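You operate a simulated robot arm through the tools that you are given. There is no shell and no other tool. Be economical: measure what you need, move in short steps, check, and stop when the job is done.

Carry out the task below with a simulated robot arm. There is one attempt and no reset: what you move stays moved.

## Task
Make room on the counter under the picture for the teal-banded bundle. At the end: the white colour catcher from the counter under the picture stands on top of the purple shut box of dryer sheets; the teal-banded bundle stands where the green tin stood; the green tin from the counter under the picture is in the drawer over the tilt-out; whatever was shut is shut again. Leave all else as you found it, and nothing knocked over (what rides in a drawer may roll over).
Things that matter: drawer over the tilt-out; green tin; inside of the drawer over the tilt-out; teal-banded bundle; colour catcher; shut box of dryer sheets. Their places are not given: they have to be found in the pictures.

The check looks at the end state, three seconds after you hand in, the way a careful person would. Anything else that was tipped, shoved, dropped, spilled or broken makes it a failure.

## Robot
A 7-joint arm with a two-finger parallel gripper, fixed in place. Base frame: the origin is at the foot of the arm, x ahead of it, y to its left, z up; the work surface is at about z = 0.91. Lengths are in m, angles in rad, forces in N, time in s.
With the tool pointing down near the work surface it reaches from about 0.28 to 0.68 m from the base axis. Its first joint turns from -1.152 to 1.152 rad. Payload 1.57 kg.
Tool frame: the origin (TCP) lies between the finger pads and is the grasp point; the fingertips stand 0.03 m ahead of it; z points along the fingers, y is the line along which they close. Largest opening 0.11 m; finger width 0.024, thickness 0.012; the body of the gripper, 0.048 by 0.112 m, starts 0.078 m behind the TCP.
Orientation is that of the tool frame in the base frame, as a unit quaternion [x, y, z, w]. With the fingers straight down and closing along the base's y, the tool's x points along the base's -x, its y along +y and its z along -z.

## Interface
- The arm moves only by the tool move_arm. Its argument "moves" is a list of rows, each a list of 7 numbers: the opening, from 0 (shut) to 1 (fully open), then the shift along the base's x, y, z in units of 100 mm (1.0 is 100 mm), then the turn, a rotation vector about the base's x, y, z in units of 120 degrees (1.0 is 120 degrees). In form: [[jaw, tx, ty, tz, wx, wy, wz], ...]. A call has 1 to 12 rows; each row is the pose to reach, as a shift and turn from the pose commanded when the call began. A call with a number of a shift or a turn outside -1 to 1 is refused whole. Rows are played at 5 a second. More than 0.05 m and 0.15 rad between two rows, or a gripper value outside its range, and nothing of the call is played. A pose out of reach is approached as far as the arm can. The call stops where the force on the tool passes 40 N (or 10 N more than at its start, if that is more) or the arm is blocked; 0.2 s more then pass. The fingers move at their own pace (about 0.108 m/s each) and stop on an object; they squeeze with about 23 N. The grip force told is the motor's: it shows also when the fingers shut on nothing. Time passes only in rows, and 0.2 s behind the last, so rows that repeat a pose let the fingers close. It gives the time, the measured TCP pose, the force on the tool (base axes), the opening and the grip force at its end, in the units of the frame above (readings bear some noise).
- Cameras (640 x 400 px; columns grow to the right, rows downward): "scene" is fixed at [0.1738, -0.4027, 1.3979]; the picture's right is [0.68, -0.74, 0.00], its down [-0.46, -0.42, -0.78] and it looks along [0.58, 0.53, -0.62] (base axes); focal length 250 px, centre (320, 200). "wrist" rides on the gripper at [-0.036, 0, -0.08] in the tool frame; the picture's right is [0.00, -1.00, 0.00], its down [0.97, 0.00, -0.24] and it looks along [0.24, 0.00, 0.97] (tool axes); focal length 218 px, centre (320, 200).
- capture(camera): a new picture of that camera. No time passes.
- probe_pixels(camera, pixels): for up to 12 pixels [column, row] of the newest picture of that camera ("zoom" is the newest enlarged one), the place [x, y, z] in the base frame of the surface seen there, good to about 0.002 m. No time passes.
- close_up(camera, box): a new picture of the part [left, top, right, bottom] of that camera's present view, enlarged. No time passes.
- finish_job(): hands the job in; it is judged then, once.

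Work in short steps. Measure before you move; look again where a grasp or a placing could have gone wrong, and mend it. You have 80 turns and 34 pictures in all, those below and enlarged ones among them. Open the gripper and draw the arm clear of the work before you hand the job in, unless the task says otherwise; then end with one line.

The tools are called after "Call:" as a command line: name --pt "numbers of a row" for each row, then --argument value for the rest, lists and objects as JSON in quotes. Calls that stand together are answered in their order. move_arm: Moves the arm, as the interface text tells. Its arguments: {"type":"object","properties":{"moves":{"type":"array","items":{"type":"array","items":{"type":"number"}}}},"required":["moves"]} The other tools are called the same way: capture (camera) takes a picture; probe_pixels (camera, pixels) gives the place of the surface under pixels of a picture; close_up (camera, box) takes an enlarged picture of a part of a camera's view; finish_job () hands the job in.

At the start:

```text
clock: 0.0
tcp_pos: [0.4123, -0.2272, 1.2131]
tcp_rot: [0.0, 1.0, 0.0, -0.001]
contact_force: [-0.7, -0.4, -0.4]
grip_width: 0.1101
gripper_force: 0.0
```

scene: 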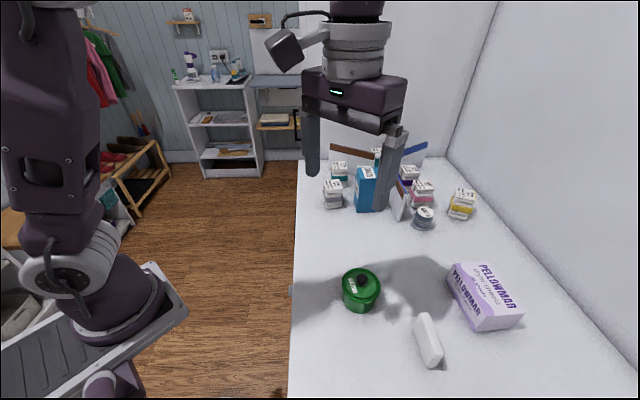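
wrist: 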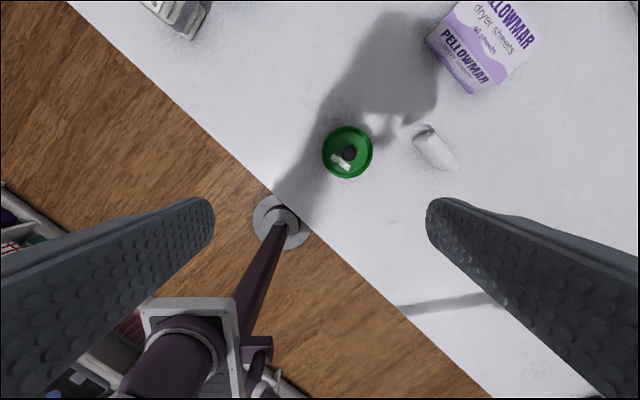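

The scene shows the green tin near (360,290), a white piece near (428,342), the purple box near (485,295), and a group of things near (370,190). I look closer and probe them.

Call:
close_up --camera "scene" --box '[280, 130, 500, 268]'

Call:
probe_pixels --camera "scene" --pixels '[[362, 280], [360, 309], [428, 330], [435, 365], [490, 285], [455, 270], [522, 317], [483, 330], [297, 300], [292, 290], [365, 190], [296, 180]]'

```text
2.90 times, centred on (390, 199) of scene
```

zoom: 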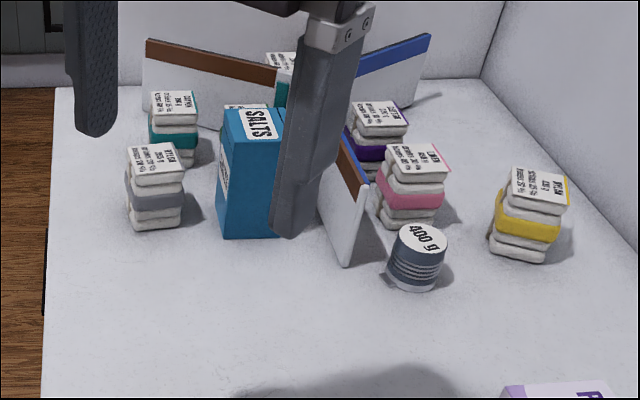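

```text
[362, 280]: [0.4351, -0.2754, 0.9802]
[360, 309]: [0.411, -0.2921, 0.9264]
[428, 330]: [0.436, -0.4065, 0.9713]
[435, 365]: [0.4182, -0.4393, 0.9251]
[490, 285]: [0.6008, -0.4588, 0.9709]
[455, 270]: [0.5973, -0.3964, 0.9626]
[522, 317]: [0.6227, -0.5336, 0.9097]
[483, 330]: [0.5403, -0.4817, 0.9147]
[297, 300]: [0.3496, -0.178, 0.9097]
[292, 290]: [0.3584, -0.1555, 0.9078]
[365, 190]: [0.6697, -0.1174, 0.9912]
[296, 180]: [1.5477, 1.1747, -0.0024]
```

The counter edge runs diagonally in the wrist view with something at its edge near (280,215). I enlarge that and the lower left corner.

Call:
close_up --camera "wrist" --box '[100, 150, 420, 400]'

Call:
probe_pixels --camera "wrist" --pixels '[[280, 218], [270, 260], [190, 340], [250, 350], [310, 229], [100, 27], [450, 360], [20, 250], [90, 370], [264, 380], [180, 300], [200, 260]]'

```text
1.60 times, centred on (260, 275) of wrist
```

zoom: 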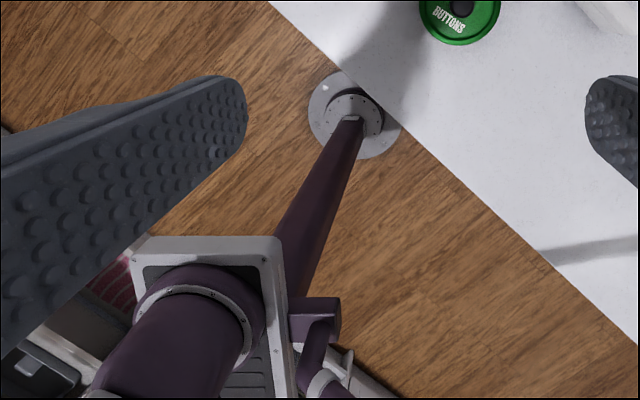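

```text
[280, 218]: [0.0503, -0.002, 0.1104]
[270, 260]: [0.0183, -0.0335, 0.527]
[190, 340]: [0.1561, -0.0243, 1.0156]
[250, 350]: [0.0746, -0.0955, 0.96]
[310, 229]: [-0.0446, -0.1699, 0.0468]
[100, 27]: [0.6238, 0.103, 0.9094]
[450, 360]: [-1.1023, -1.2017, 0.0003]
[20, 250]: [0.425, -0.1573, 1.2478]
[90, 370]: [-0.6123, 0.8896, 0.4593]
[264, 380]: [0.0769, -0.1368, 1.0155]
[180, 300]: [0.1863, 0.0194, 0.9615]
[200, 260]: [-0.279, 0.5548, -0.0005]
```

The drawer must be in the counter front, which faces the arm along (-0.68,0.74). I draw the hand back and yaw it by -0.82 rad to get ready to look at that front.

Call:
move_arm --pt "1 -0.17 0.17 0 0 0 -0.065" --pt "1 -0.34 0.34 0 0 0 -0.13" --pt "1 -0.5 0.5 0 0 0 -0.196" --pt "1 -0.67 0.67 0 0 0 -0.261" --pt "1 -0.84 0.84 0 0 0 -0.327" --pt "1 -1 1 0 0 0 -0.3915"

```text
clock: 1.4
tcp_pos: [0.3115, -0.1287, 1.2127]
tcp_rot: [0.399, 0.917, 0.0, 0.0]
contact_force: [-0.9, -0.3, 0.3]
grip_width: 0.1099
gripper_force: 0.0
```

Now I tilt the hand about 1.1 rad toward the counter front and lower it a little, moving to +y so that the camera sits in front of the face.

Call:
move_arm --pt "1 0 0.125 -0.1 -0.048 -0.0446 0" --pt "1 0 0.25 -0.2 -0.096 -0.0892 0" --pt "1 0 0.375 -0.3 -0.144 -0.134 0" --pt "1 0 0.5 -0.4 -0.192 -0.1785 0" --pt "1 0 0.625 -0.5 -0.239 -0.223 0" --pt "1 0 0.75 -0.6 -0.287 -0.268 0" --pt "1 0 0.875 -0.7 -0.335 -0.312 0" --pt "1 0 1 -0.8 -0.383 -0.357 0"

Call:
capture --camera "wrist"

```text
clock: 3.2
tcp_pos: [0.3173, -0.0056, 1.1471]
tcp_rot: [0.341, 0.782, -0.209, 0.478]
contact_force: [0.2, 0.2, 0.7]
grip_width: 0.1098
gripper_force: 0.0
out of reach, approached as far as the arm can: row 7, 8
```

```text
29 pictures are left
```

wrist: 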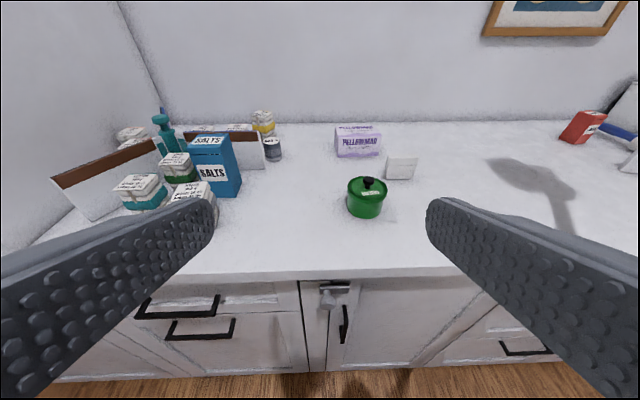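

The counter front has several fronts with handles: (178,307), (200,330), a small one at (330,290), a door (343,325), and one at right (525,348). I enlarge these.

Call:
close_up --camera "wrist" --box '[120, 240, 440, 400]'

Call:
close_up --camera "wrist" --box '[50, 90, 290, 240]'

Call:
probe_pixels --camera "wrist" --pixels '[[147, 312], [216, 308], [180, 312], [168, 337], [234, 331], [250, 300], [298, 300], [320, 286], [330, 298], [344, 325], [400, 300], [520, 348]]'

```text
2.00 times, centred on (280, 320) of wrist
```

zoom: 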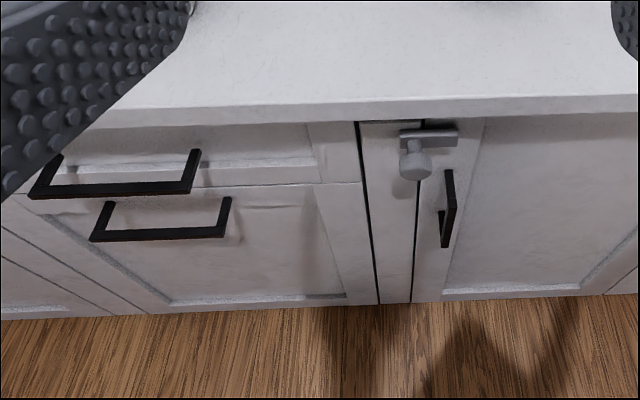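

```text
2.67 times, centred on (170, 165) of wrist
```

zoom: 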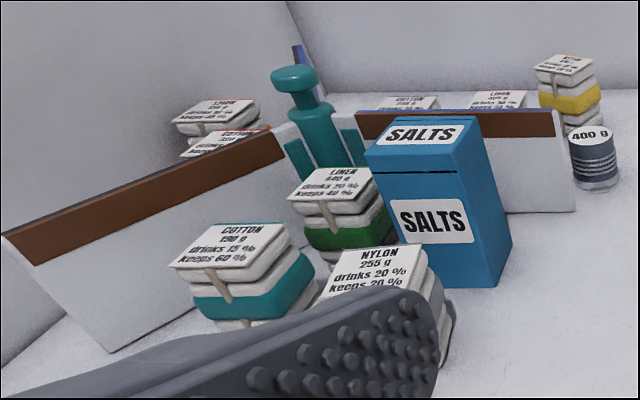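

```text
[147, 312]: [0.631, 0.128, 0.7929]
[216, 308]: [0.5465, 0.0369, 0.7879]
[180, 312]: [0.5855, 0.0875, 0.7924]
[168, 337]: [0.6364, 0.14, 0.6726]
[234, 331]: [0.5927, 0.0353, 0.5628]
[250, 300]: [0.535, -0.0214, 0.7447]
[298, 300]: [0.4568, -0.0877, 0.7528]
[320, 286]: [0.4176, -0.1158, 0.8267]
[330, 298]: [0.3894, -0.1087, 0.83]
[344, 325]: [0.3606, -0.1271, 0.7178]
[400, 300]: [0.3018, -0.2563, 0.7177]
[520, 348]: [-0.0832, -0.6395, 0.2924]
```

The upper-left drawer (bar handle around [0.585,0.087,0.79]) sits over the panel with its handle at the top, the tilt-out. I probe the counter edge, drawer face lines and objects for measure.

Call:
probe_pixels --camera "wrist" --pixels '[[230, 274], [420, 268], [160, 315], [205, 314], [230, 290], [285, 300], [200, 336], [135, 186], [150, 205], [368, 181], [366, 212], [385, 190]]'

Call:
probe_pixels --camera "zoom" --pixels '[[180, 262], [232, 230], [290, 250], [320, 272], [255, 300], [400, 265], [328, 180], [100, 345], [275, 150], [420, 130], [330, 245], [190, 290]]'

```text
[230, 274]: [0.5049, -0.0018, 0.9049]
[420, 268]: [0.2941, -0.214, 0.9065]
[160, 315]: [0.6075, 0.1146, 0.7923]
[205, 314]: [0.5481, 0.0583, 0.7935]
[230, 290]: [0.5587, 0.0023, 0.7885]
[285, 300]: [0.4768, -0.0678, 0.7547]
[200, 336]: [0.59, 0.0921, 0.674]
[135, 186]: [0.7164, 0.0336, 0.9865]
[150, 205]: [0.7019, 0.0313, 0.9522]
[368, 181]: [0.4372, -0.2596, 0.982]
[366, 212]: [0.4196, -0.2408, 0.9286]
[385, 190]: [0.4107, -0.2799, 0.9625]
```

```text
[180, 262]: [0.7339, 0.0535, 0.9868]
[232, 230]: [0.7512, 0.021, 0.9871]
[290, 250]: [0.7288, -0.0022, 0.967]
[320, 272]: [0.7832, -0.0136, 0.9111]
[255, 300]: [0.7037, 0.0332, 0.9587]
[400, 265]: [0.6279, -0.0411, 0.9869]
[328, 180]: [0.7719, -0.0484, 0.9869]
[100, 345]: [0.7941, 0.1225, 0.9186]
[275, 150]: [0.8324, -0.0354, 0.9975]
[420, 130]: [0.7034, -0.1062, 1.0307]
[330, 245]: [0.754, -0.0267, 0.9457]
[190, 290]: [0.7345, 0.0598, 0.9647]
```

The counter edge runs at 45° (n=(0.707,-0.707)): edge at n=0.358, handle bar at n≈0.347 z≈0.79, face at n≈0.387. Next I enlarge the tin, catcher and box and measure them.

Call:
close_up --camera "wrist" --box '[310, 110, 450, 230]'

Call:
close_up --camera "scene" --box '[330, 240, 540, 380]'

```text
3.33 times, centred on (380, 170) of wrist
```

zoom: 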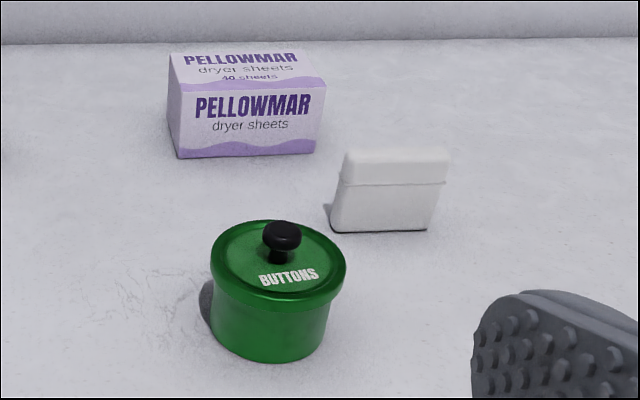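

```text
2.86 times, centred on (435, 310) of scene
```

zoom: 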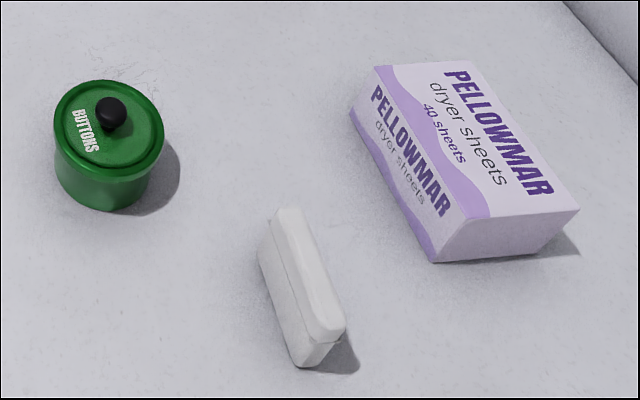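

I probe tin rim, catcher top corners and box top corners in this enlarged scene view.

Call:
probe_pixels --camera "zoom" --pixels '[[62, 140], [158, 140], [100, 86], [118, 172], [115, 100], [282, 216], [300, 216], [338, 322], [316, 334], [296, 350], [335, 348], [262, 258]]'

Call:
probe_pixels --camera "zoom" --pixels '[[378, 69], [467, 64], [570, 206], [470, 214], [432, 258], [352, 112], [88, 205], [60, 180], [148, 185], [300, 290], [310, 275], [560, 235]]'

```text
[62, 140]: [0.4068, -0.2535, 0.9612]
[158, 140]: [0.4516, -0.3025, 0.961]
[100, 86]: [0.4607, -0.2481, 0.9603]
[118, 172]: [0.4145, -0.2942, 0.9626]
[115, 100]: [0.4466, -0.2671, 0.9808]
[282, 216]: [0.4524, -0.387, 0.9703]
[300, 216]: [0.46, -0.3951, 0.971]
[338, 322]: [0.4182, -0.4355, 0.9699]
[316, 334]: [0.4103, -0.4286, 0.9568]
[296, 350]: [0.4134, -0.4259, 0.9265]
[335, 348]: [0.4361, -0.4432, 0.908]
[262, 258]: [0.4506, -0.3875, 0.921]
```

```text
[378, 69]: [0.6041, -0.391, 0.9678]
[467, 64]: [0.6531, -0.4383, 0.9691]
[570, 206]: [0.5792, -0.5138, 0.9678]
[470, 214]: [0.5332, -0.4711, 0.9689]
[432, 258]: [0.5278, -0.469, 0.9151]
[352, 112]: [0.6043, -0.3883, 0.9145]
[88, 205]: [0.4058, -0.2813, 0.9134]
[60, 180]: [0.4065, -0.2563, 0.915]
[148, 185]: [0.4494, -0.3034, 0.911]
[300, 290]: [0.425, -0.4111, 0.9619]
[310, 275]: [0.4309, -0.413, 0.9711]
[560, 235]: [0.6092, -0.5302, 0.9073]
```

Tin centre ≈ (0.4335,-0.2745), catcher ≈ (0.435,-0.4115), box top centre ≈ (0.592,-0.454) at z 0.9685. I now roll the hand 90° about its own axis (fingers closing vertically) while lowering toward the drawer handle.

Call:
move_arm --pt "0.6 0.06 0.05 -0.08 0.038 -0.041 -0.0285" --pt "0.6 0.12 0.1 -0.16 0.076 -0.082 -0.057" --pt "0.6 0.18 0.15 -0.25 0.1135 -0.1225 -0.0855" --pt "0.6 0.24 0.2 -0.33 0.151 -0.163 -0.114" --pt "0.6 0.3 0.25 -0.42 0.189 -0.204 -0.1425" --pt "0.6 0.36 0.3 -0.5 0.227 -0.245 -0.171" --pt "0.6 0.42 0.35 -0.58 0.265 -0.286 -0.1995" --pt "0.6 0.48 0.4 -0.66 0.303 -0.327 -0.228" --pt "0.6 0.54 0.45 -0.75 0.3405 -0.3675 -0.2565" --pt "0.6 0.6 0.5 -0.83 0.378 -0.408 -0.285" --pt "0.6 0.66 0.55 -0.92 0.416 -0.449 -0.3135" --pt "0.6 0.72 0.6 -1 0.454 -0.49 -0.342"

```text
clock: 5.8
tcp_pos: [0.3601, 0.0665, 1.0497]
tcp_rot: [0.794, 0.312, 0.192, 0.485]
contact_force: [-0.1, -0.6, 0.7]
grip_width: 0.0657
gripper_force: 0.0
out of reach, approached as far as the arm can: row 7, 8, 9, 10, 11, 12
```

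Orientation is right but the arm was short of the pose, being too close in. I move outward and down toward the pregrasp (0.53,0.14,0.83).

Call:
move_arm --pt "0.6 0.25 0.2 -0.15 0 0 0" --pt "0.6 0.5 0.4 -0.3 0 0 0" --pt "0.6 0.75 0.6 -0.45 0 0 0" --pt "0.6 1 0.8 -0.6 0 0 0"

```text
clock: 6.8
tcp_pos: [0.3743, 0.1464, 1.0173]
tcp_rot: [0.794, 0.312, 0.191, 0.486]
contact_force: [0.9, -0.7, -0.2]
grip_width: 0.066
gripper_force: 0.1
out of reach, approached as far as the arm can: row 1, 2, 3, 4
```

The arm is limited because the tool points far sideways from the arm's radial direction. Since the fingers close vertically, yaw is free: I turn the hand +0.6 rad about z so it points more radially.

Call:
move_arm --pt "0.6 0 0 0 0 0 0.06" --pt "0.6 0 0 0 0 0 0.12" --pt "0.6 0 0 0 0 0 0.18" --pt "0.6 0 0 0 0 0 0.24" --pt "0.6 0 0 0 0 0 0.2865"

```text
clock: 8.0
tcp_pos: [0.3761, 0.141, 1.0136]
tcp_rot: [0.665, 0.532, 0.327, 0.409]
contact_force: [0.0, 0.7, 0.1]
grip_width: 0.0661
gripper_force: 0.0
```

Pose reached now; the tool points at azimuth -13°. I descend to the pregrasp (0.511,0.106,0.826) in two calls, checking in between.

Call:
move_arm --pt "0.6 0.17 -0.04 -0.24 0 0 0" --pt "0.6 0.34 -0.08 -0.47 0 0 0" --pt "0.6 0.5 -0.13 -0.7 0 0 0" --pt "0.6 0.67 -0.17 -0.94 0 0 0"

```text
clock: 9.0
tcp_pos: [0.3898, 0.1552, 0.945]
tcp_rot: [0.666, 0.532, 0.325, 0.409]
contact_force: [0.5, 0.4, 0.7]
grip_width: 0.0661
gripper_force: 0.1
out of reach, approached as far as the arm can: row 1, 2, 3, 4
```

Still limited, probably a wrist limit with so flat a tool. I lower the tilt by 0.3 rad and see whether the arm then extends.

Call:
move_arm --pt "0.6 0 0 0 0.01 0.047 0" --pt "0.6 0 0 0 0.021 0.094 0" --pt "0.6 0 0 0 0.031 0.14 0" --pt "0.6 0.25 -0.08 0 0.031 0.14 0" --pt "0.6 0.5 -0.16 0 0.031 0.14 0" --pt "0.6 0.75 -0.24 0 0.031 0.14 0" --pt "0.6 1 -0.32 0 0.031 0.14 0"

Call:
capture --camera "scene"

```text
clock: 10.6
tcp_pos: [0.3604, 0.1786, 0.9764]
tcp_rot: [0.719, 0.575, 0.243, 0.305]
contact_force: [-0.4, 0.5, 0.0]
grip_width: 0.0661
gripper_force: 0.0
out of reach, approached as far as the arm can: row 1, 2, 3, 4, 5, 6, 7
```

```text
24 pictures are left
```

scene: 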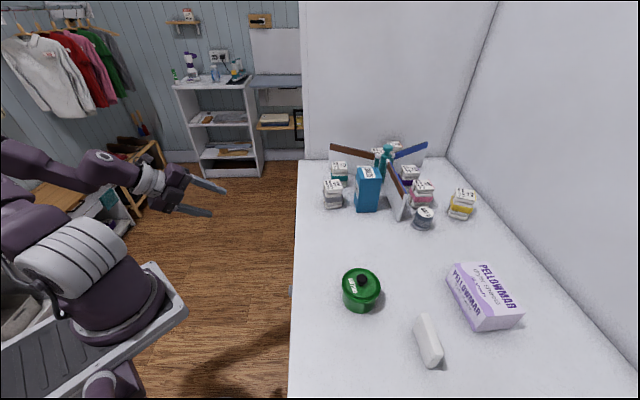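

The readings suggest a roll limit: the arm trades position for roll. I roll the hand back by 90° and then 90° more to the other side.

Call:
move_arm --pt "0.6 0 0 0 -0.0477 0.0108 0.0474" --pt "0.6 0 0 0 -0.0954 0.0216 0.0947" --pt "0.6 0 0 0 -0.143 0.0325 0.142" --pt "0.6 0 0 0 -0.191 0.0433 0.1895" --pt "0.6 0 0 0 -0.2386 0.0541 0.2368" --pt "0.6 0 0 0 -0.2864 0.0649 0.2842" --pt "0.6 0 0 0 -0.334 0.0757 0.3315" --pt "0.6 0 0 0 -0.3818 0.0865 0.379" --pt "0.6 0 0 0 -0.4295 0.0974 0.4263" --pt "0.6 0 0 0 -0.4773 0.1082 0.4736" --pt "0.6 0 0 0 -0.525 0.119 0.521"

Call:
move_arm --pt "0.6 0 0 0 -0.0477 0.0108 0.0474" --pt "0.6 0 0 0 -0.0954 0.0216 0.0947" --pt "0.6 0 0 0 -0.143 0.0325 0.142" --pt "0.6 0 0 0 -0.191 0.0433 0.1895" --pt "0.6 0 0 0 -0.2386 0.0541 0.2368" --pt "0.6 0 0 0 -0.2864 0.0649 0.2842" --pt "0.6 0 0 0 -0.334 0.0757 0.3315" --pt "0.6 0 0 0 -0.3818 0.0865 0.379" --pt "0.6 0 0 0 -0.4295 0.0974 0.4263" --pt "0.6 0 0 0 -0.4773 0.1082 0.4736" --pt "0.6 0 0 0 -0.525 0.119 0.521"

```text
clock: 13.0
tcp_pos: [0.3623, 0.1769, 0.9831]
tcp_rot: [0.102, 0.915, -0.045, 0.388]
contact_force: [0.4, 0.6, 0.2]
grip_width: 0.0659
gripper_force: 0.0
```

```text
clock: 15.4
tcp_pos: [0.3614, 0.1771, 0.9829]
tcp_rot: [-0.575, 0.719, -0.305, 0.245]
contact_force: [0.4, -0.1, -0.1]
grip_width: 0.066
gripper_force: 0.2
```

No limit reported with this roll. I raise the tilt again and move toward the pregrasp.

Call:
move_arm --pt "0.6 0.25 -0.12 -0.24 -0.01 -0.043 0" --pt "0.6 0.5 -0.24 -0.48 -0.02 -0.087 0" --pt "0.6 0.75 -0.36 -0.72 -0.03 -0.13 0" --pt "0.6 1 -0.48 -0.95 -0.03 -0.13 0"

```text
clock: 16.4
tcp_pos: [0.3884, 0.1671, 0.9337]
tcp_rot: [-0.535, 0.67, -0.402, 0.322]
contact_force: [0.4, 0.3, 0.3]
grip_width: 0.066
gripper_force: 0.0
out of reach, approached as far as the arm can: row 1, 2, 3, 4
```

Still limited; the arm seems folded into a poor elbow posture. I bring the tool back to vertical and raise it, then extend outward at height before tilting again.

Call:
move_arm --pt "0.6 0 -0.05 0.12 0.0137 0.061 0" --pt "0.6 0 -0.1 0.25 0.0275 0.122 0" --pt "0.6 0 -0.15 0.37 0.041 0.183 0" --pt "0.6 0 -0.2 0.5 0.055 0.244 0" --pt "0.6 0.1 -0.25 0.62 0.069 0.305 0" --pt "0.6 0.2 -0.3 0.75 0.082 0.366 0" --pt "0.6 0.3 -0.35 0.87 0.096 0.427 0" --pt "0.6 0.4 -0.4 1 0.11 0.488 0" --pt "0.6 0.6 -0.45 1 0.11 0.488 0" --pt "0.6 0.8 -0.5 1 0.11 0.488 0" --pt "0.6 1 -0.55 1 0.11 0.488 0"

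```text
clock: 18.8
tcp_pos: [0.4873, 0.1092, 1.0393]
tcp_rot: [-0.623, 0.782, -0.014, 0.01]
contact_force: [-0.4, 0.7, 0.1]
grip_width: 0.0658
gripper_force: 0.0
out of reach, approached as far as the arm can: row 1, 2, 3, 4, 5, 6
```

Reached with a vertical tool at (0.487,0.109,1.039). Now I tilt outward by 0.87 rad here while lowering slightly.

Call:
move_arm --pt "0.6 0 0 -0.1 -0.0153 -0.068 0" --pt "0.6 0 0 -0.2 -0.0307 -0.1357 0" --pt "0.6 0 0 -0.3 -0.046 -0.2035 0" --pt "0.6 0 0 -0.4 -0.0613 -0.2713 0" --pt "0.6 0 0 -0.6 -0.0767 -0.339 0" --pt "0.6 0 0 -0.8 -0.092 -0.407 0"

Call:
capture --camera "scene"

```text
clock: 20.2
tcp_pos: [0.4883, 0.112, 0.9553]
tcp_rot: [-0.565, 0.708, -0.334, 0.263]
contact_force: [-0.8, 0.9, 1.1]
grip_width: 0.0657
gripper_force: 0.0
```

```text
23 pictures are left
```

scene: 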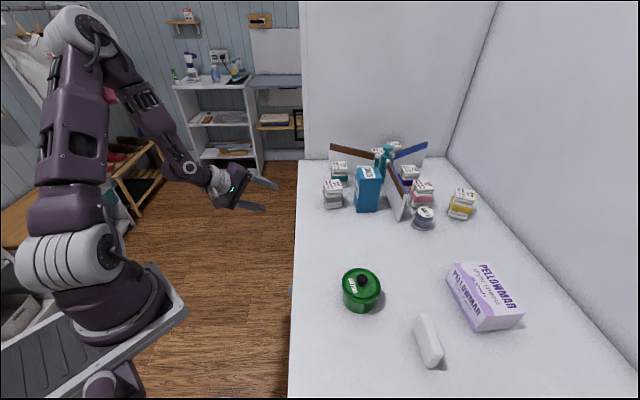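

The elbow is now well up. I go down to the pregrasp (0.528,0.103,0.835) and look with the wrist camera.

Call:
move_arm --pt "0.6 0.13 -0.03 -0.3 0 0 0" --pt "0.6 0.26 -0.06 -0.6 0 0 0" --pt "0.6 0.4 -0.09 -1 0 0 0"

Call:
capture --camera "wrist"

```text
clock: 21.0
tcp_pos: [0.5293, 0.1002, 0.8577]
tcp_rot: [-0.56, 0.702, -0.343, 0.275]
contact_force: [-0.4, 0.2, -0.4]
grip_width: 0.0658
gripper_force: 0.0
```

```text
22 pictures are left
```

wrist: 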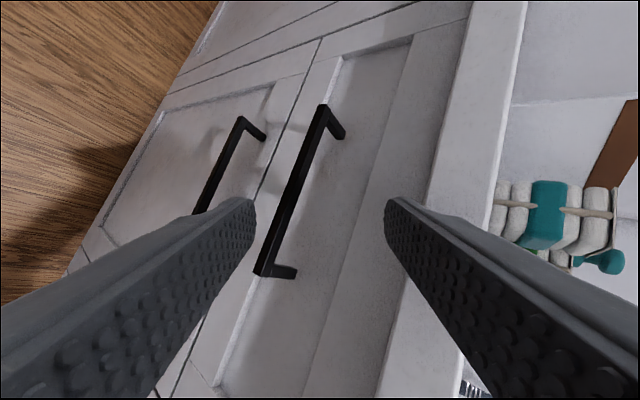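

The bar handle runs from (322,108) to (262,272), counter on the right. I probe the bar, posts, face and slab edge.

Call:
probe_pixels --camera "wrist" --pixels '[[318, 115], [305, 155], [290, 200], [278, 235], [263, 270], [294, 203], [340, 130], [292, 272], [310, 220], [400, 130], [440, 230], [490, 120]]'

```text
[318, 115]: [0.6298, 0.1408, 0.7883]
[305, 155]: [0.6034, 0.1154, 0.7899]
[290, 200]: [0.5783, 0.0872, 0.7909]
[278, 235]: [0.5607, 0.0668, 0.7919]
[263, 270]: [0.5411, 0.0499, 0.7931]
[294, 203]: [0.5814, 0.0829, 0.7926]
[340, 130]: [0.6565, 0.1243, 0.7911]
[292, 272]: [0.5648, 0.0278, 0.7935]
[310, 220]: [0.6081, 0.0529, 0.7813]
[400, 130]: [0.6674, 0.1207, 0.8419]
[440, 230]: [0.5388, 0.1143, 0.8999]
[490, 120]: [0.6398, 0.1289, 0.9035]
```

Bar centre ≈ (0.588,0.092,0.788), free gap behind about 0.035. I narrow the jaws to ~0.045, line up, advance along the tool axis and close on the bar.

Call:
move_arm --pt "0.42 0.07 0.03 -0.28 0 0 0" --pt "0.42 0.07 0.03 -0.28 0 0 0" --pt "0.42 0.22 0 -0.4 0 0 0" --pt "0.42 0.37 -0.03 -0.52 0 0 0" --pt "0.42 0.527 -0.067 -0.647 0 0 0" --pt "0.42 0.527 -0.067 -0.647 0 0 0" --pt "0 0.527 -0.067 -0.647 0 0 0" --pt "0 0.527 -0.067 -0.647 0 0 0" --pt "0 0.527 -0.067 -0.647 0 0 0"

```text
clock: 23.0
tcp_pos: [0.5813, 0.0933, 0.7922]
tcp_rot: [-0.561, 0.703, -0.341, 0.273]
contact_force: [5.8, 8.7, -32.1]
grip_width: 0.0239
gripper_force: 36.0
```

Jaws stopped at 0.024 with a downward force, so only the lower finger presses the bar: the TCP sits too high. I open slightly, shift down about 7 mm along the closing line, and close again.

Call:
move_arm --pt "0.35 0 0 0 0 0 0" --pt "0.35 -0.04 0.01 -0.06 0 0 0" --pt "0 -0.04 0.01 -0.06 0 0 0" --pt "0 -0.04 0.01 -0.06 0 0 0" --pt "0 -0.04 0.01 -0.06 0 0 0"

Call:
close_up --camera "wrist" --box '[160, 80, 480, 280]'

```text
clock: 24.2
tcp_pos: [0.5783, 0.093, 0.7918]
tcp_rot: [-0.558, 0.701, -0.347, 0.277]
contact_force: [3.0, -10.1, 38.9]
grip_width: 0.0228
gripper_force: 35.1
```

```text
2.00 times, centred on (320, 180) of wrist
```

zoom: 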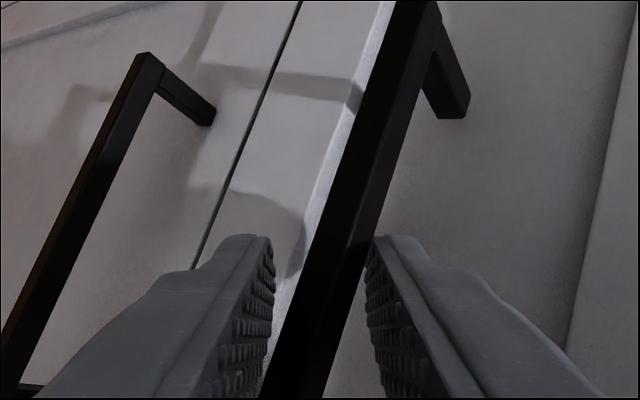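

Both pads are around the bar, but it's skewed ~19° in the jaws. I open a bit, roll +0.33 rad about the tool axis to align, and close again.

Call:
move_arm --pt "0.42 0 0 0.03 0 0 0" --pt "0.42 0 0 0.03 0.04 -0.009 -0.032" --pt "0.42 0 0 0.03 0.08 -0.018 -0.064" --pt "0.42 0 0 0.03 0.121 -0.027 -0.097" --pt "0 0 0 0.03 0.121 -0.027 -0.097" --pt "0 0 0 0.03 0.121 -0.027 -0.097" --pt "0 0 0 0.03 0.121 -0.027 -0.097"

```text
clock: 25.8
tcp_pos: [0.5791, 0.0914, 0.7925]
tcp_rot: [-0.436, 0.785, -0.297, 0.326]
contact_force: [-3.7, -17.2, 28.9]
grip_width: 0.0141
gripper_force: 30.8
```

Grip width is 0.014, a proper grip on the bar. I pull the drawer out along (-0.707,0.707) a first short way, easing upward a few mm to relieve the load.

Call:
move_arm --pt "0 0 0 0.04 0 0 0" --pt "0 -0.07 0.07 0.04 0 0 0" --pt "0 -0.14 0.14 0.04 0 0 0" --pt "0 -0.21 0.21 0.04 0 0 0" --pt "0 -0.28 0.28 0.04 0 0 0"

```text
clock: 27.0
tcp_pos: [0.5493, 0.1222, 0.7933]
tcp_rot: [-0.438, 0.786, -0.293, 0.324]
contact_force: [-1.8, -9.9, -28.9]
grip_width: 0.0144
gripper_force: 30.2
```

The drawer follows (moved ~43 mm). I lower by 2 mm and keep pulling.

Call:
move_arm --pt "0 0 0 -0.02 0 0 0" --pt "0 -0.15 0.15 -0.02 0 0 0" --pt "0 -0.3 0.3 -0.02 0 0 0" --pt "0 -0.45 0.45 -0.02 0 0 0" --pt "0 -0.6 0.6 -0.02 0 0 0" --pt "0 -0.75 0.75 -0.02 0 0 0" --pt "0 -0.9 0.9 -0.02 0 0 0"

Call:
capture --camera "scene"

```text
clock: 28.6
tcp_pos: [0.4606, 0.2128, 0.793]
tcp_rot: [-0.438, 0.785, -0.292, 0.326]
contact_force: [-13.2, -10.5, 5.7]
grip_width: 0.0139
gripper_force: 30.0
```

```text
20 pictures are left
```

scene: 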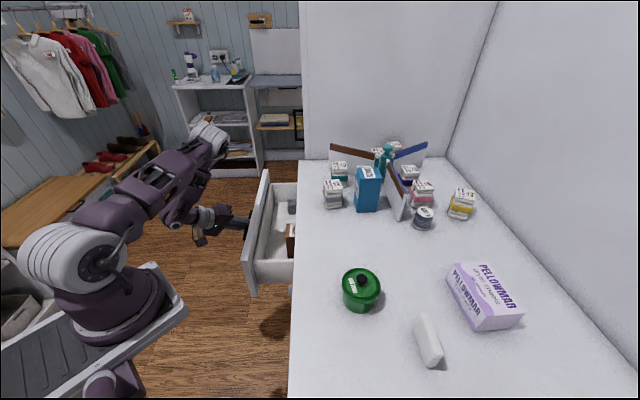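

The drawer is open about 0.17 m. I look into it enlarged and probe its inside.

Call:
close_up --camera "scene" --box '[220, 155, 340, 305]'

Call:
probe_pixels --camera "scene" --pixels '[[268, 200], [278, 215], [270, 240], [285, 250], [280, 265], [290, 230], [286, 205], [262, 270], [265, 180], [290, 188], [275, 190], [275, 275]]'

```text
2.67 times, centred on (280, 230) of scene
```

zoom: 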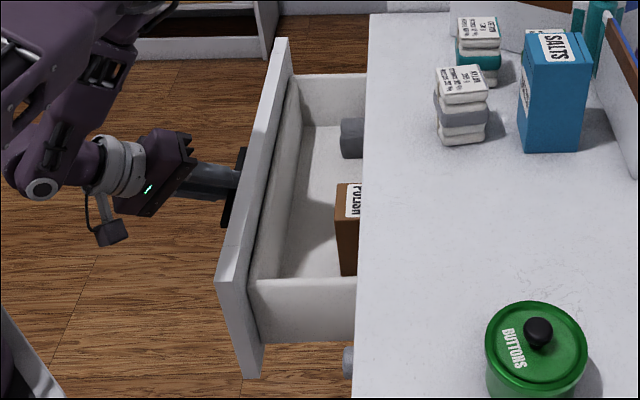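

```text
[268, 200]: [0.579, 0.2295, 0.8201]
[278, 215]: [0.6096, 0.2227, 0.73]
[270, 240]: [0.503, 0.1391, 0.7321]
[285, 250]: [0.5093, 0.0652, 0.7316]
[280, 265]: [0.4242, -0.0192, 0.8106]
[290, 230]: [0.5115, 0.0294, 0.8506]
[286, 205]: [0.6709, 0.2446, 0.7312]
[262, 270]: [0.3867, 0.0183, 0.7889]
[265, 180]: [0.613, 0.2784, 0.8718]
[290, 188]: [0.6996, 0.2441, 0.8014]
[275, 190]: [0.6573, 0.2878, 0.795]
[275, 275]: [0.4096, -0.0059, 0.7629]
```

Drawer floor is at z 0.731; a brown polish box stands at n≈0.34 and a grey thing at the far left. More room would help, so I pull it 70 mm further.

Call:
move_arm --pt "0 -0.12 0.12 0 0 0 0" --pt "0 -0.25 0.25 0 0 0 0" --pt "0 -0.37 0.37 0 0 0 0" --pt "0 -0.5 0.5 0 0 0 0"

```text
clock: 29.6
tcp_pos: [0.411, 0.2636, 0.7934]
tcp_rot: [-0.437, 0.784, -0.294, 0.328]
contact_force: [-10.2, -7.9, 28.8]
grip_width: 0.014
gripper_force: 30.6
```

Drawer now ~0.24 m open. I release the bar and back off along the tool axis.

Call:
move_arm --pt "0.45 0 0 0 0 0 0" --pt "0.45 0 0 0 0 0 0" --pt "0.45 -0.2 0.05 0.16 0 0 0" --pt "0.45 -0.4 0.1 0.32 0 0 0" --pt "0.45 -0.6 0.14 0.48 0 0 0" --pt "0.45 -0.6 0.14 0.8 0 0 0" --pt "0.45 -0.6 0.14 1 0 0 0"

```text
clock: 31.2
tcp_pos: [0.3502, 0.2799, 0.894]
tcp_rot: [-0.437, 0.785, -0.294, 0.326]
contact_force: [-0.4, -0.5, -0.2]
grip_width: 0.0494
gripper_force: 0.0
```

Clear of the handle. I untilt the tool to vertical while rising.

Call:
move_arm --pt "0.6 0 -0.1 0.2 0.0136 0.0604 0" --pt "0.6 0 -0.2 0.4 0.027 0.121 0" --pt "0.6 0 -0.3 0.6 0.041 0.181 0" --pt "0.6 0 -0.4 0.8 0.054 0.242 0" --pt "0.6 0.1 -0.5 1 0.068 0.302 0" --pt "0.6 0.2 -0.6 1 0.081 0.363 0" --pt "0.6 0.3 -0.7 1 0.095 0.423 0"

```text
clock: 32.8
tcp_pos: [0.3785, 0.2071, 0.9924]
tcp_rot: [-0.488, 0.873, 0.0, 0.0]
contact_force: [-0.7, 0.6, 0.3]
grip_width: 0.066
gripper_force: 0.0
```

Vertical now. I yaw by -1.79 rad so the fingers close along the counter edge, moving toward the tin at height.

Call:
move_arm --pt "0.8 0.02 -0.08 0.08 0 0 -0.0714" --pt "0.8 0.04 -0.16 0.16 0 0 -0.1428" --pt "0.8 0.06 -0.25 0.25 0 0 -0.2142" --pt "0.8 0.08 -0.33 0.33 0 0 -0.2856" --pt "0.8 0.1 -0.41 0.41 0 0 -0.357" --pt "0.8 0.12 -0.5 0.5 0 0 -0.4284" --pt "0.8 0.14 -0.58 0.58 0 0 -0.4998" --pt "0.8 0.16 -0.66 0.66 0 0 -0.5712" --pt "0.8 0.18 -0.75 0.75 0 0 -0.6426" --pt "0.8 0.2 -0.83 0.83 0 0 -0.714" --pt "0.8 0.22 -0.92 0.92 0 0 -0.7854" --pt "0.8 0.24 -1 1 0 0 -0.8568"

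```text
clock: 35.4
tcp_pos: [0.4037, 0.1074, 1.0933]
tcp_rot: [0.38, 0.925, -0.001, -0.002]
contact_force: [0.3, 0.5, 0.6]
grip_width: 0.0878
gripper_force: 0.0
```

Orientation as wanted. I travel toward the tin.

Call:
move_arm --pt "0.8 0.02 -0.33 0 0 0 0" --pt "0.8 0.05 -0.67 0 0 0 0" --pt "0.8 0.08 -1 0 0 0 0"

Call:
move_arm --pt "0.8 0.03 -0.33 0 0 0 0" --pt "0.8 0.06 -0.67 0 0 0 0" --pt "0.8 0.08 -1 0 0 0 0"

Call:
move_arm --pt "0.8 0.03 -0.33 0 0 0 0" --pt "0.8 0.06 -0.67 0 0 0 0" --pt "0.8 0.09 -1 0 0 0 0"

Call:
move_arm --pt "0.8 0.02 -0.28 0 0 0 0" --pt "0.8 0.03 -0.56 0 0 0 0" --pt "0.8 0.04 -0.82 0 0 0 0"

Call:
capture --camera "wrist"

```text
clock: 36.2
tcp_pos: [0.4128, 0.0057, 1.09]
tcp_rot: [0.379, 0.926, 0.0, -0.002]
contact_force: [0.2, -0.8, -0.3]
grip_width: 0.0877
gripper_force: 0.0
```

```text
clock: 37.0
tcp_pos: [0.4224, -0.0926, 1.0914]
tcp_rot: [0.378, 0.926, 0.0, -0.002]
contact_force: [-1.0, -1.0, -0.5]
grip_width: 0.088
gripper_force: 0.0
```

```text
clock: 37.8
tcp_pos: [0.4304, -0.194, 1.0914]
tcp_rot: [0.377, 0.926, 0.0, -0.001]
contact_force: [-0.7, -1.0, -0.4]
grip_width: 0.0877
gripper_force: 0.0
```

```text
clock: 38.6
tcp_pos: [0.4338, -0.2765, 1.087]
tcp_rot: [0.379, 0.925, 0.0, -0.001]
contact_force: [-0.2, 0.0, 0.9]
grip_width: 0.0878
gripper_force: 0.1
```

```text
18 pictures are left
```

wrist: 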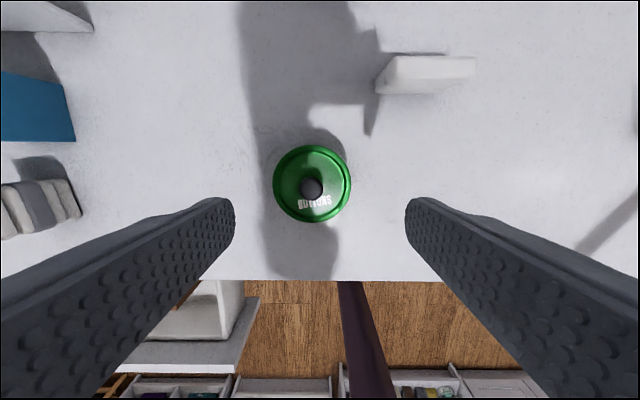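

The tin is centred near (312,184). I probe its rim for the exact place.

Call:
probe_pixels --camera "wrist" --pixels '[[276, 184], [348, 184], [312, 149], [312, 219], [312, 186], [300, 160], [280, 268], [380, 92], [470, 75], [388, 62], [472, 60], [425, 75]]'

```text
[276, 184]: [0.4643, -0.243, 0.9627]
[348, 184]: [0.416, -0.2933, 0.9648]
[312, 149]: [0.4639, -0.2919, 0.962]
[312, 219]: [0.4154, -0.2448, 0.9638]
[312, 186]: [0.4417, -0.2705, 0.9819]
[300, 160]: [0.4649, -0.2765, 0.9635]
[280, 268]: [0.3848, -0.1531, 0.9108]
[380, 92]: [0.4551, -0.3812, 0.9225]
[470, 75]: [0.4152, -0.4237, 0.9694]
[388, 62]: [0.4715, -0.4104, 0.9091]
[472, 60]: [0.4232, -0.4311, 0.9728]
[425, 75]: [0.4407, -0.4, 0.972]
```

Tin centre ≈ (0.438,-0.270). I open fully, shift 8 mm along the edge and descend in two steps.

Call:
move_arm --pt "1 0.05 0.06 -0.2 0 0 0" --pt "1 0.05 0.06 -0.6 0 0 0" --pt "1 0.05 0.06 -1 0 0 0"

Call:
move_arm --pt "1 0 0 -0.2 0 0 0" --pt "1 0 0 -0.38 0 0 0" --pt "0.5 0 0 -0.38 0 0 0" --pt "0.5 0 0 -0.38 0 0 0" --pt "0.5 0 0 -0.38 0 0 0"

```text
clock: 39.4
tcp_pos: [0.4392, -0.2679, 0.9882]
tcp_rot: [0.378, 0.926, 0.0, -0.001]
contact_force: [0.8, -0.4, -0.3]
grip_width: 0.11
gripper_force: 0.0
```

```text
clock: 40.6
tcp_pos: [0.4383, -0.2692, 0.9517]
tcp_rot: [0.379, 0.926, -0.001, -0.002]
contact_force: [-0.1, -0.7, -0.2]
grip_width: 0.076
gripper_force: 22.7
```

Gripped at 0.076 with no side force, so the tin's centre is (0.438,-0.269). I lift 40 mm and check that the whole tin comes along.

Call:
move_arm --pt "0.4 0 0 0.1 0 0 0" --pt "0.4 0 0 0.4 0 0 0"

Call:
close_up --camera "scene" --box '[290, 210, 460, 320]'

```text
clock: 41.2
tcp_pos: [0.4381, -0.2688, 0.9927]
tcp_rot: [0.378, 0.926, 0.0, -0.002]
contact_force: [0.0, -0.5, -0.7]
grip_width: 0.076
gripper_force: 23.1
```

```text
3.64 times, centred on (375, 265) of scene
```

zoom: 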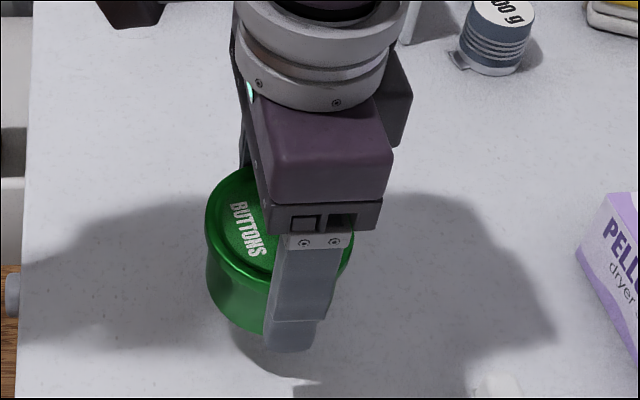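

The whole tin came up. I carry it toward the drawer point (0.530,0.191), over the counter edge at height.

Call:
move_arm --pt "0.4 0 0 0.3 0 0 0" --pt "0.4 0 0.3 0.3 0 0 0" --pt "0.4 0 0.65 0.3 0 0 0" --pt "0.4 0 1 0.3 0 0 0"

Call:
move_arm --pt "0.4 0 0.33 0 0 0 0" --pt "0.4 0 0.67 0 0 0 0" --pt "0.4 0 1 0 0 0 0"

Call:
move_arm --pt "0.4 0 0.33 0 0 0 0" --pt "0.4 0 0.67 0 0 0 0" --pt "0.4 0 1 0 0 0 0"

Call:
move_arm --pt "0.4 0.1 0.33 0 0 0 0" --pt "0.4 0.3 0.67 0 0 0 0" --pt "0.4 0.5 1 0 0 0 0"

Call:
move_arm --pt "0.4 0.14 0.2 0 0 0 0" --pt "0.4 0.28 0.4 0 0 0 0" --pt "0.4 0.42 0.6 0 0 0 0"

Call:
capture --camera "wrist"

```text
clock: 42.2
tcp_pos: [0.4397, -0.1695, 1.023]
tcp_rot: [0.38, 0.925, 0.0, -0.002]
contact_force: [-0.6, 0.3, -0.4]
grip_width: 0.0764
gripper_force: 23.6
```

```text
clock: 43.0
tcp_pos: [0.4394, -0.0677, 1.0268]
tcp_rot: [0.377, 0.926, 0.0, -0.002]
contact_force: [-0.2, 0.1, -0.8]
grip_width: 0.0767
gripper_force: 23.4
```

```text
clock: 43.8
tcp_pos: [0.4382, 0.0329, 1.0257]
tcp_rot: [0.379, 0.926, 0.001, -0.001]
contact_force: [0.5, 0.5, -1.4]
grip_width: 0.0764
gripper_force: 22.8
```

```text
clock: 44.6
tcp_pos: [0.4855, 0.134, 1.0247]
tcp_rot: [0.379, 0.925, 0.0, -0.002]
contact_force: [-0.1, -0.3, -0.9]
grip_width: 0.0762
gripper_force: 23.5
```

```text
clock: 45.4
tcp_pos: [0.5295, 0.193, 1.0264]
tcp_rot: [0.377, 0.926, 0.0, -0.001]
contact_force: [-0.6, 0.2, -1.5]
grip_width: 0.0759
gripper_force: 23.0
```

```text
16 pictures are left
```

wrist: 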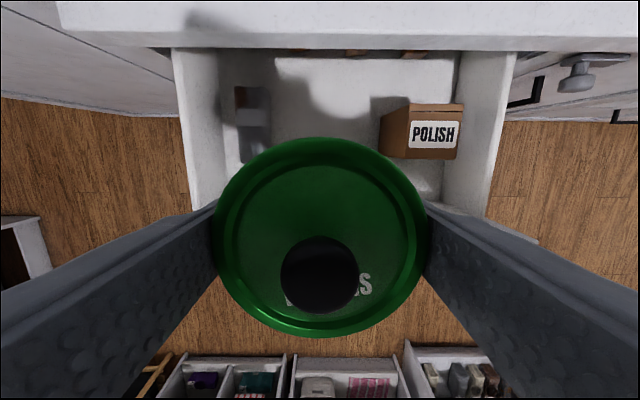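

The drawer is below: grey thing at (250,125), polish at (425,130), tin in hand. I probe them to confirm a free landing spot.

Call:
probe_pixels --camera "wrist" --pixels '[[252, 92], [268, 115], [255, 150], [238, 150], [265, 75], [382, 150], [380, 165], [455, 155], [300, 120], [200, 120], [195, 200], [480, 180]]'

```text
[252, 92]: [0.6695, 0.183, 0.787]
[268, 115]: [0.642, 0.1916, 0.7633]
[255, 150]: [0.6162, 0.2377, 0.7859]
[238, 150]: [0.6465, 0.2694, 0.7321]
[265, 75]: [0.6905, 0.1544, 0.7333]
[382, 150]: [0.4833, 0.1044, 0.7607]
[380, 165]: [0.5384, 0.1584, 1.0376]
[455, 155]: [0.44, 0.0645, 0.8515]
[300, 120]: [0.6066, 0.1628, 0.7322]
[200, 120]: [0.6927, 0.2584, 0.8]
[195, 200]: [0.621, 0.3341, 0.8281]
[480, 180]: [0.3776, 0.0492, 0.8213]
```

Free space is e 0.416–0.587, n 0.18–0.26+; the centre e=0.50 suits. I shift slightly and lower in three steps.

Call:
move_arm --pt "0.4 -0.06 -0.06 -0.2 0 0 0" --pt "0.4 -0.06 -0.06 -0.6 0 0 0" --pt "0.4 -0.06 -0.06 -1 0 0 0"

Call:
move_arm --pt "0.4 0 0 -0.3 0 0 0" --pt "0.4 0 0 -0.6 0 0 0" --pt "0.4 0 0 -0.9 0 0 0" --pt "0.4 0 0 -1 0 0 0"

Call:
move_arm --pt "0.4 0 0 -0.2 0 0 0" --pt "0.4 0 0 -0.4 0 0 0" --pt "0.4 0 0 -0.48 0 0 0"

```text
clock: 46.2
tcp_pos: [0.5247, 0.183, 0.9239]
tcp_rot: [0.379, 0.925, 0.0, 0.0]
contact_force: [0.3, 0.1, -0.8]
grip_width: 0.0764
gripper_force: 23.1
```

```text
clock: 47.2
tcp_pos: [0.5247, 0.1864, 0.8233]
tcp_rot: [0.378, 0.926, 0.0, -0.001]
contact_force: [0.1, 0.7, -0.9]
grip_width: 0.0764
gripper_force: 22.8
```

```text
clock: 48.0
tcp_pos: [0.5237, 0.1857, 0.7761]
tcp_rot: [0.378, 0.926, 0.0, -0.001]
contact_force: [-0.4, 0.3, -0.5]
grip_width: 0.0766
gripper_force: 23.4
```

Bottom should be ~2–3 mm above the drawer floor. I lower 3 mm, open to 0.095 and rise.

Call:
move_arm --pt "0.4 0 0 -0.03 0 0 0" --pt "0.86 0 0 -0.03 0 0 0" --pt "0.86 0 0 -0.03 0 0 0" --pt "0.86 0 0 0.2 0 0 0" --pt "0.86 0 0 0.5 0 0 0" --pt "0.86 0 0 0.97 0 0 0"

Call:
move_arm --pt "0.8 0 0 0.33 0 0 0" --pt "0.8 0 0 0.67 0 0 0" --pt "0.8 0 0 1 0 0 0"

Call:
move_arm --pt "0.8 0.2 -0.2 0.33 0 0 0" --pt "0.8 0.4 -0.4 0.67 0 0 0" --pt "0.8 0.6 -0.6 1 0 0 0"

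Call:
capture --camera "wrist"

```text
clock: 49.4
tcp_pos: [0.526, 0.1887, 0.8743]
tcp_rot: [0.379, 0.926, 0.0, -0.002]
contact_force: [-0.7, -0.2, -0.6]
grip_width: 0.0946
gripper_force: 0.0
```

```text
clock: 50.2
tcp_pos: [0.524, 0.1863, 0.9734]
tcp_rot: [0.379, 0.925, -0.001, -0.002]
contact_force: [-0.4, 0.3, 0.8]
grip_width: 0.0882
gripper_force: 0.1
```

```text
clock: 51.0
tcp_pos: [0.5861, 0.1218, 1.0731]
tcp_rot: [0.378, 0.926, 0.001, -0.002]
contact_force: [0.4, -0.6, -0.2]
grip_width: 0.088
gripper_force: 0.1
```

```text
15 pictures are left
```

wrist: 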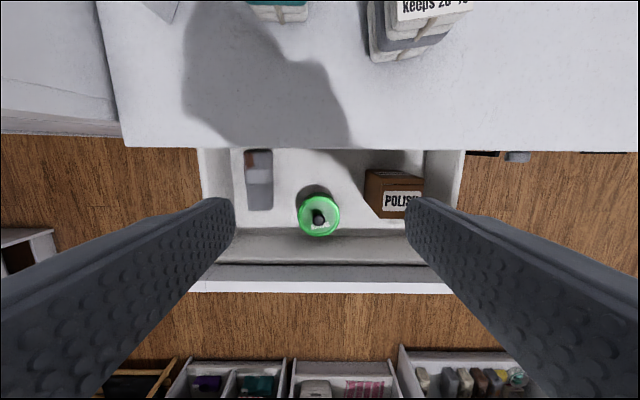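

The tin stands upright in the drawer. I tilt the hand 0.6 rad toward the wall to view the teal bundle (at the top edge, (280,10)) from above-front.

Call:
move_arm --pt "0.8 0.05 -0.02 0.05 -0.05 -0.05 0" --pt "0.8 0.1 -0.04 0.1 -0.1 -0.1 0" --pt "0.8 0.15 -0.06 0.15 -0.15 -0.15 0" --pt "0.8 0.2 -0.08 0.2 -0.2 -0.2 0"

Call:
capture --camera "wrist"

```text
clock: 52.0
tcp_pos: [0.6037, 0.1172, 1.0935]
tcp_rot: [0.363, 0.885, -0.113, 0.269]
contact_force: [-0.6, 0.2, 0.3]
grip_width: 0.0878
gripper_force: 0.1
```

```text
14 pictures are left
```

wrist: 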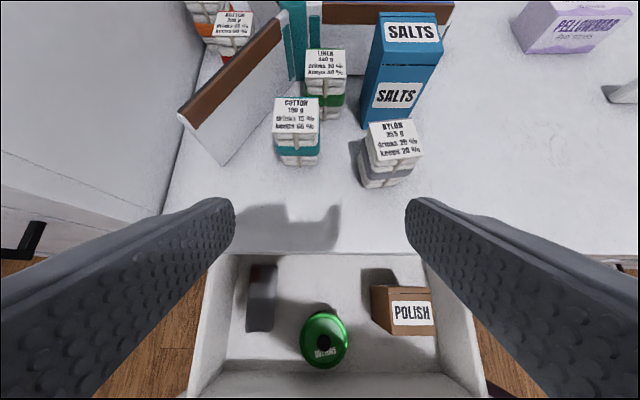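

The teal bundle's label spans (275,97)–(320,133), nearly aligned with the edge; the board corner is at (223,165) and the nylon bundle at (390,150). I probe these.

Call:
probe_pixels --camera "wrist" --pixels '[[277, 100], [317, 101], [319, 130], [276, 129], [282, 160], [318, 158], [297, 115], [183, 113], [221, 162], [310, 92], [372, 125], [368, 180]]'

Call:
close_up --camera "wrist" --box '[170, 40, 430, 200]'

```text
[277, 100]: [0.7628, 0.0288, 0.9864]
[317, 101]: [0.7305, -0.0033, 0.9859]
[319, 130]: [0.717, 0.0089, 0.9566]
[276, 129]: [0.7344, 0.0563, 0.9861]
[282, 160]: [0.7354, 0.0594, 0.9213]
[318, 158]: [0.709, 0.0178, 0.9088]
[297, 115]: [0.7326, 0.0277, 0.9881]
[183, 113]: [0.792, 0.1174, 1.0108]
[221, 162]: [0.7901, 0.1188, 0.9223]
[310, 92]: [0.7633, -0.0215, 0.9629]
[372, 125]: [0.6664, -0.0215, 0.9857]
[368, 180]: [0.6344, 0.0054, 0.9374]
```

```text
2.46 times, centred on (300, 120) of wrist
```

zoom: 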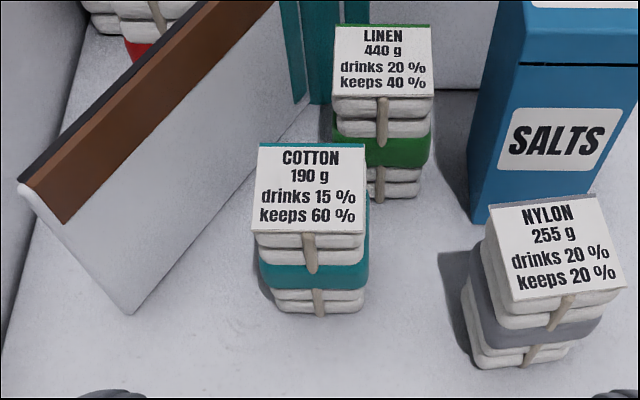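

Bundle centre ≈ (0.7325,0.0265), about 0.05 wide along the edge. I check the clearance between it and the board and the linen bundle.

Call:
probe_pixels --camera "zoom" --pixels '[[130, 312], [175, 265], [210, 228], [235, 200], [150, 250], [200, 180], [240, 130], [370, 240], [258, 280], [345, 175], [478, 290], [320, 160]]'

```text
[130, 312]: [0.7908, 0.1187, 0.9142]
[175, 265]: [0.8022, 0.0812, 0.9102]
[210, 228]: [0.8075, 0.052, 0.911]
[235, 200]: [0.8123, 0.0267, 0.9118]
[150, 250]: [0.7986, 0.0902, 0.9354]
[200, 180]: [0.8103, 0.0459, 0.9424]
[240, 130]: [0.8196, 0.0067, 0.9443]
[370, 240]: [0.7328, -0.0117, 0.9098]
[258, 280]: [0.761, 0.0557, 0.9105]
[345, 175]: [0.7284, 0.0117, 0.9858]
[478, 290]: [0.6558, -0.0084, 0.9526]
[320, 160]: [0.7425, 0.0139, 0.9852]
```

Board clearance is ~2 cm with the jaws at 0.075, fine. I move to the pregrasp on the tilted approach line, (0.697,0.062,1.04).

Call:
move_arm --pt "0.68 0.3 -0.18 -0.1 0 0 0" --pt "0.68 0.6 -0.36 -0.3 0 0 0" --pt "0.68 0.93 -0.55 -0.53 0 0 0"

Call:
capture --camera "wrist"

```text
clock: 52.8
tcp_pos: [0.6975, 0.0622, 1.0425]
tcp_rot: [0.361, 0.886, -0.113, 0.268]
contact_force: [0.6, -0.9, -0.6]
grip_width: 0.0749
gripper_force: 0.1
```

```text
12 pictures are left
```

wrist: 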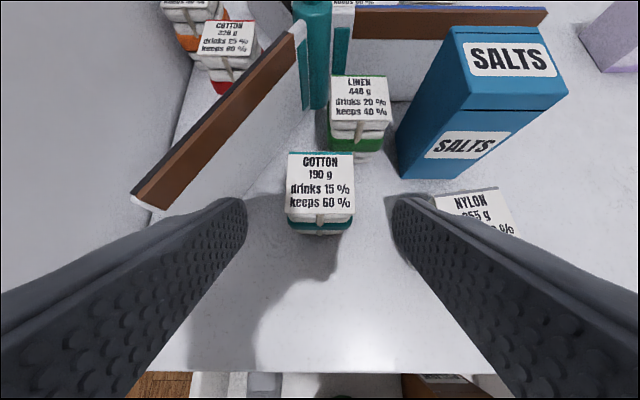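

Bundle centred at column 320 between the fingers, nylon ~3 cm clear. I advance along the tool axis and close.

Call:
move_arm --pt "0.68 0.09 -0.09 -0.23 0 0 0" --pt "0.68 0.18 -0.18 -0.46 0 0 0" --pt "0.68 0.27 -0.27 -0.69 0 0 0" --pt "0.68 0.35 -0.355 -0.9 0 0 0" --pt "0.25 0.35 -0.355 -0.9 0 0 0" --pt "0.25 0.35 -0.355 -0.9 0 0 0" --pt "0.25 0.35 -0.355 -0.9 0 0 0"

```text
clock: 54.4
tcp_pos: [0.7321, 0.0261, 0.9513]
tcp_rot: [0.362, 0.885, -0.113, 0.268]
contact_force: [-0.8, 0.1, 0.2]
grip_width: 0.0539
gripper_force: 22.8
```

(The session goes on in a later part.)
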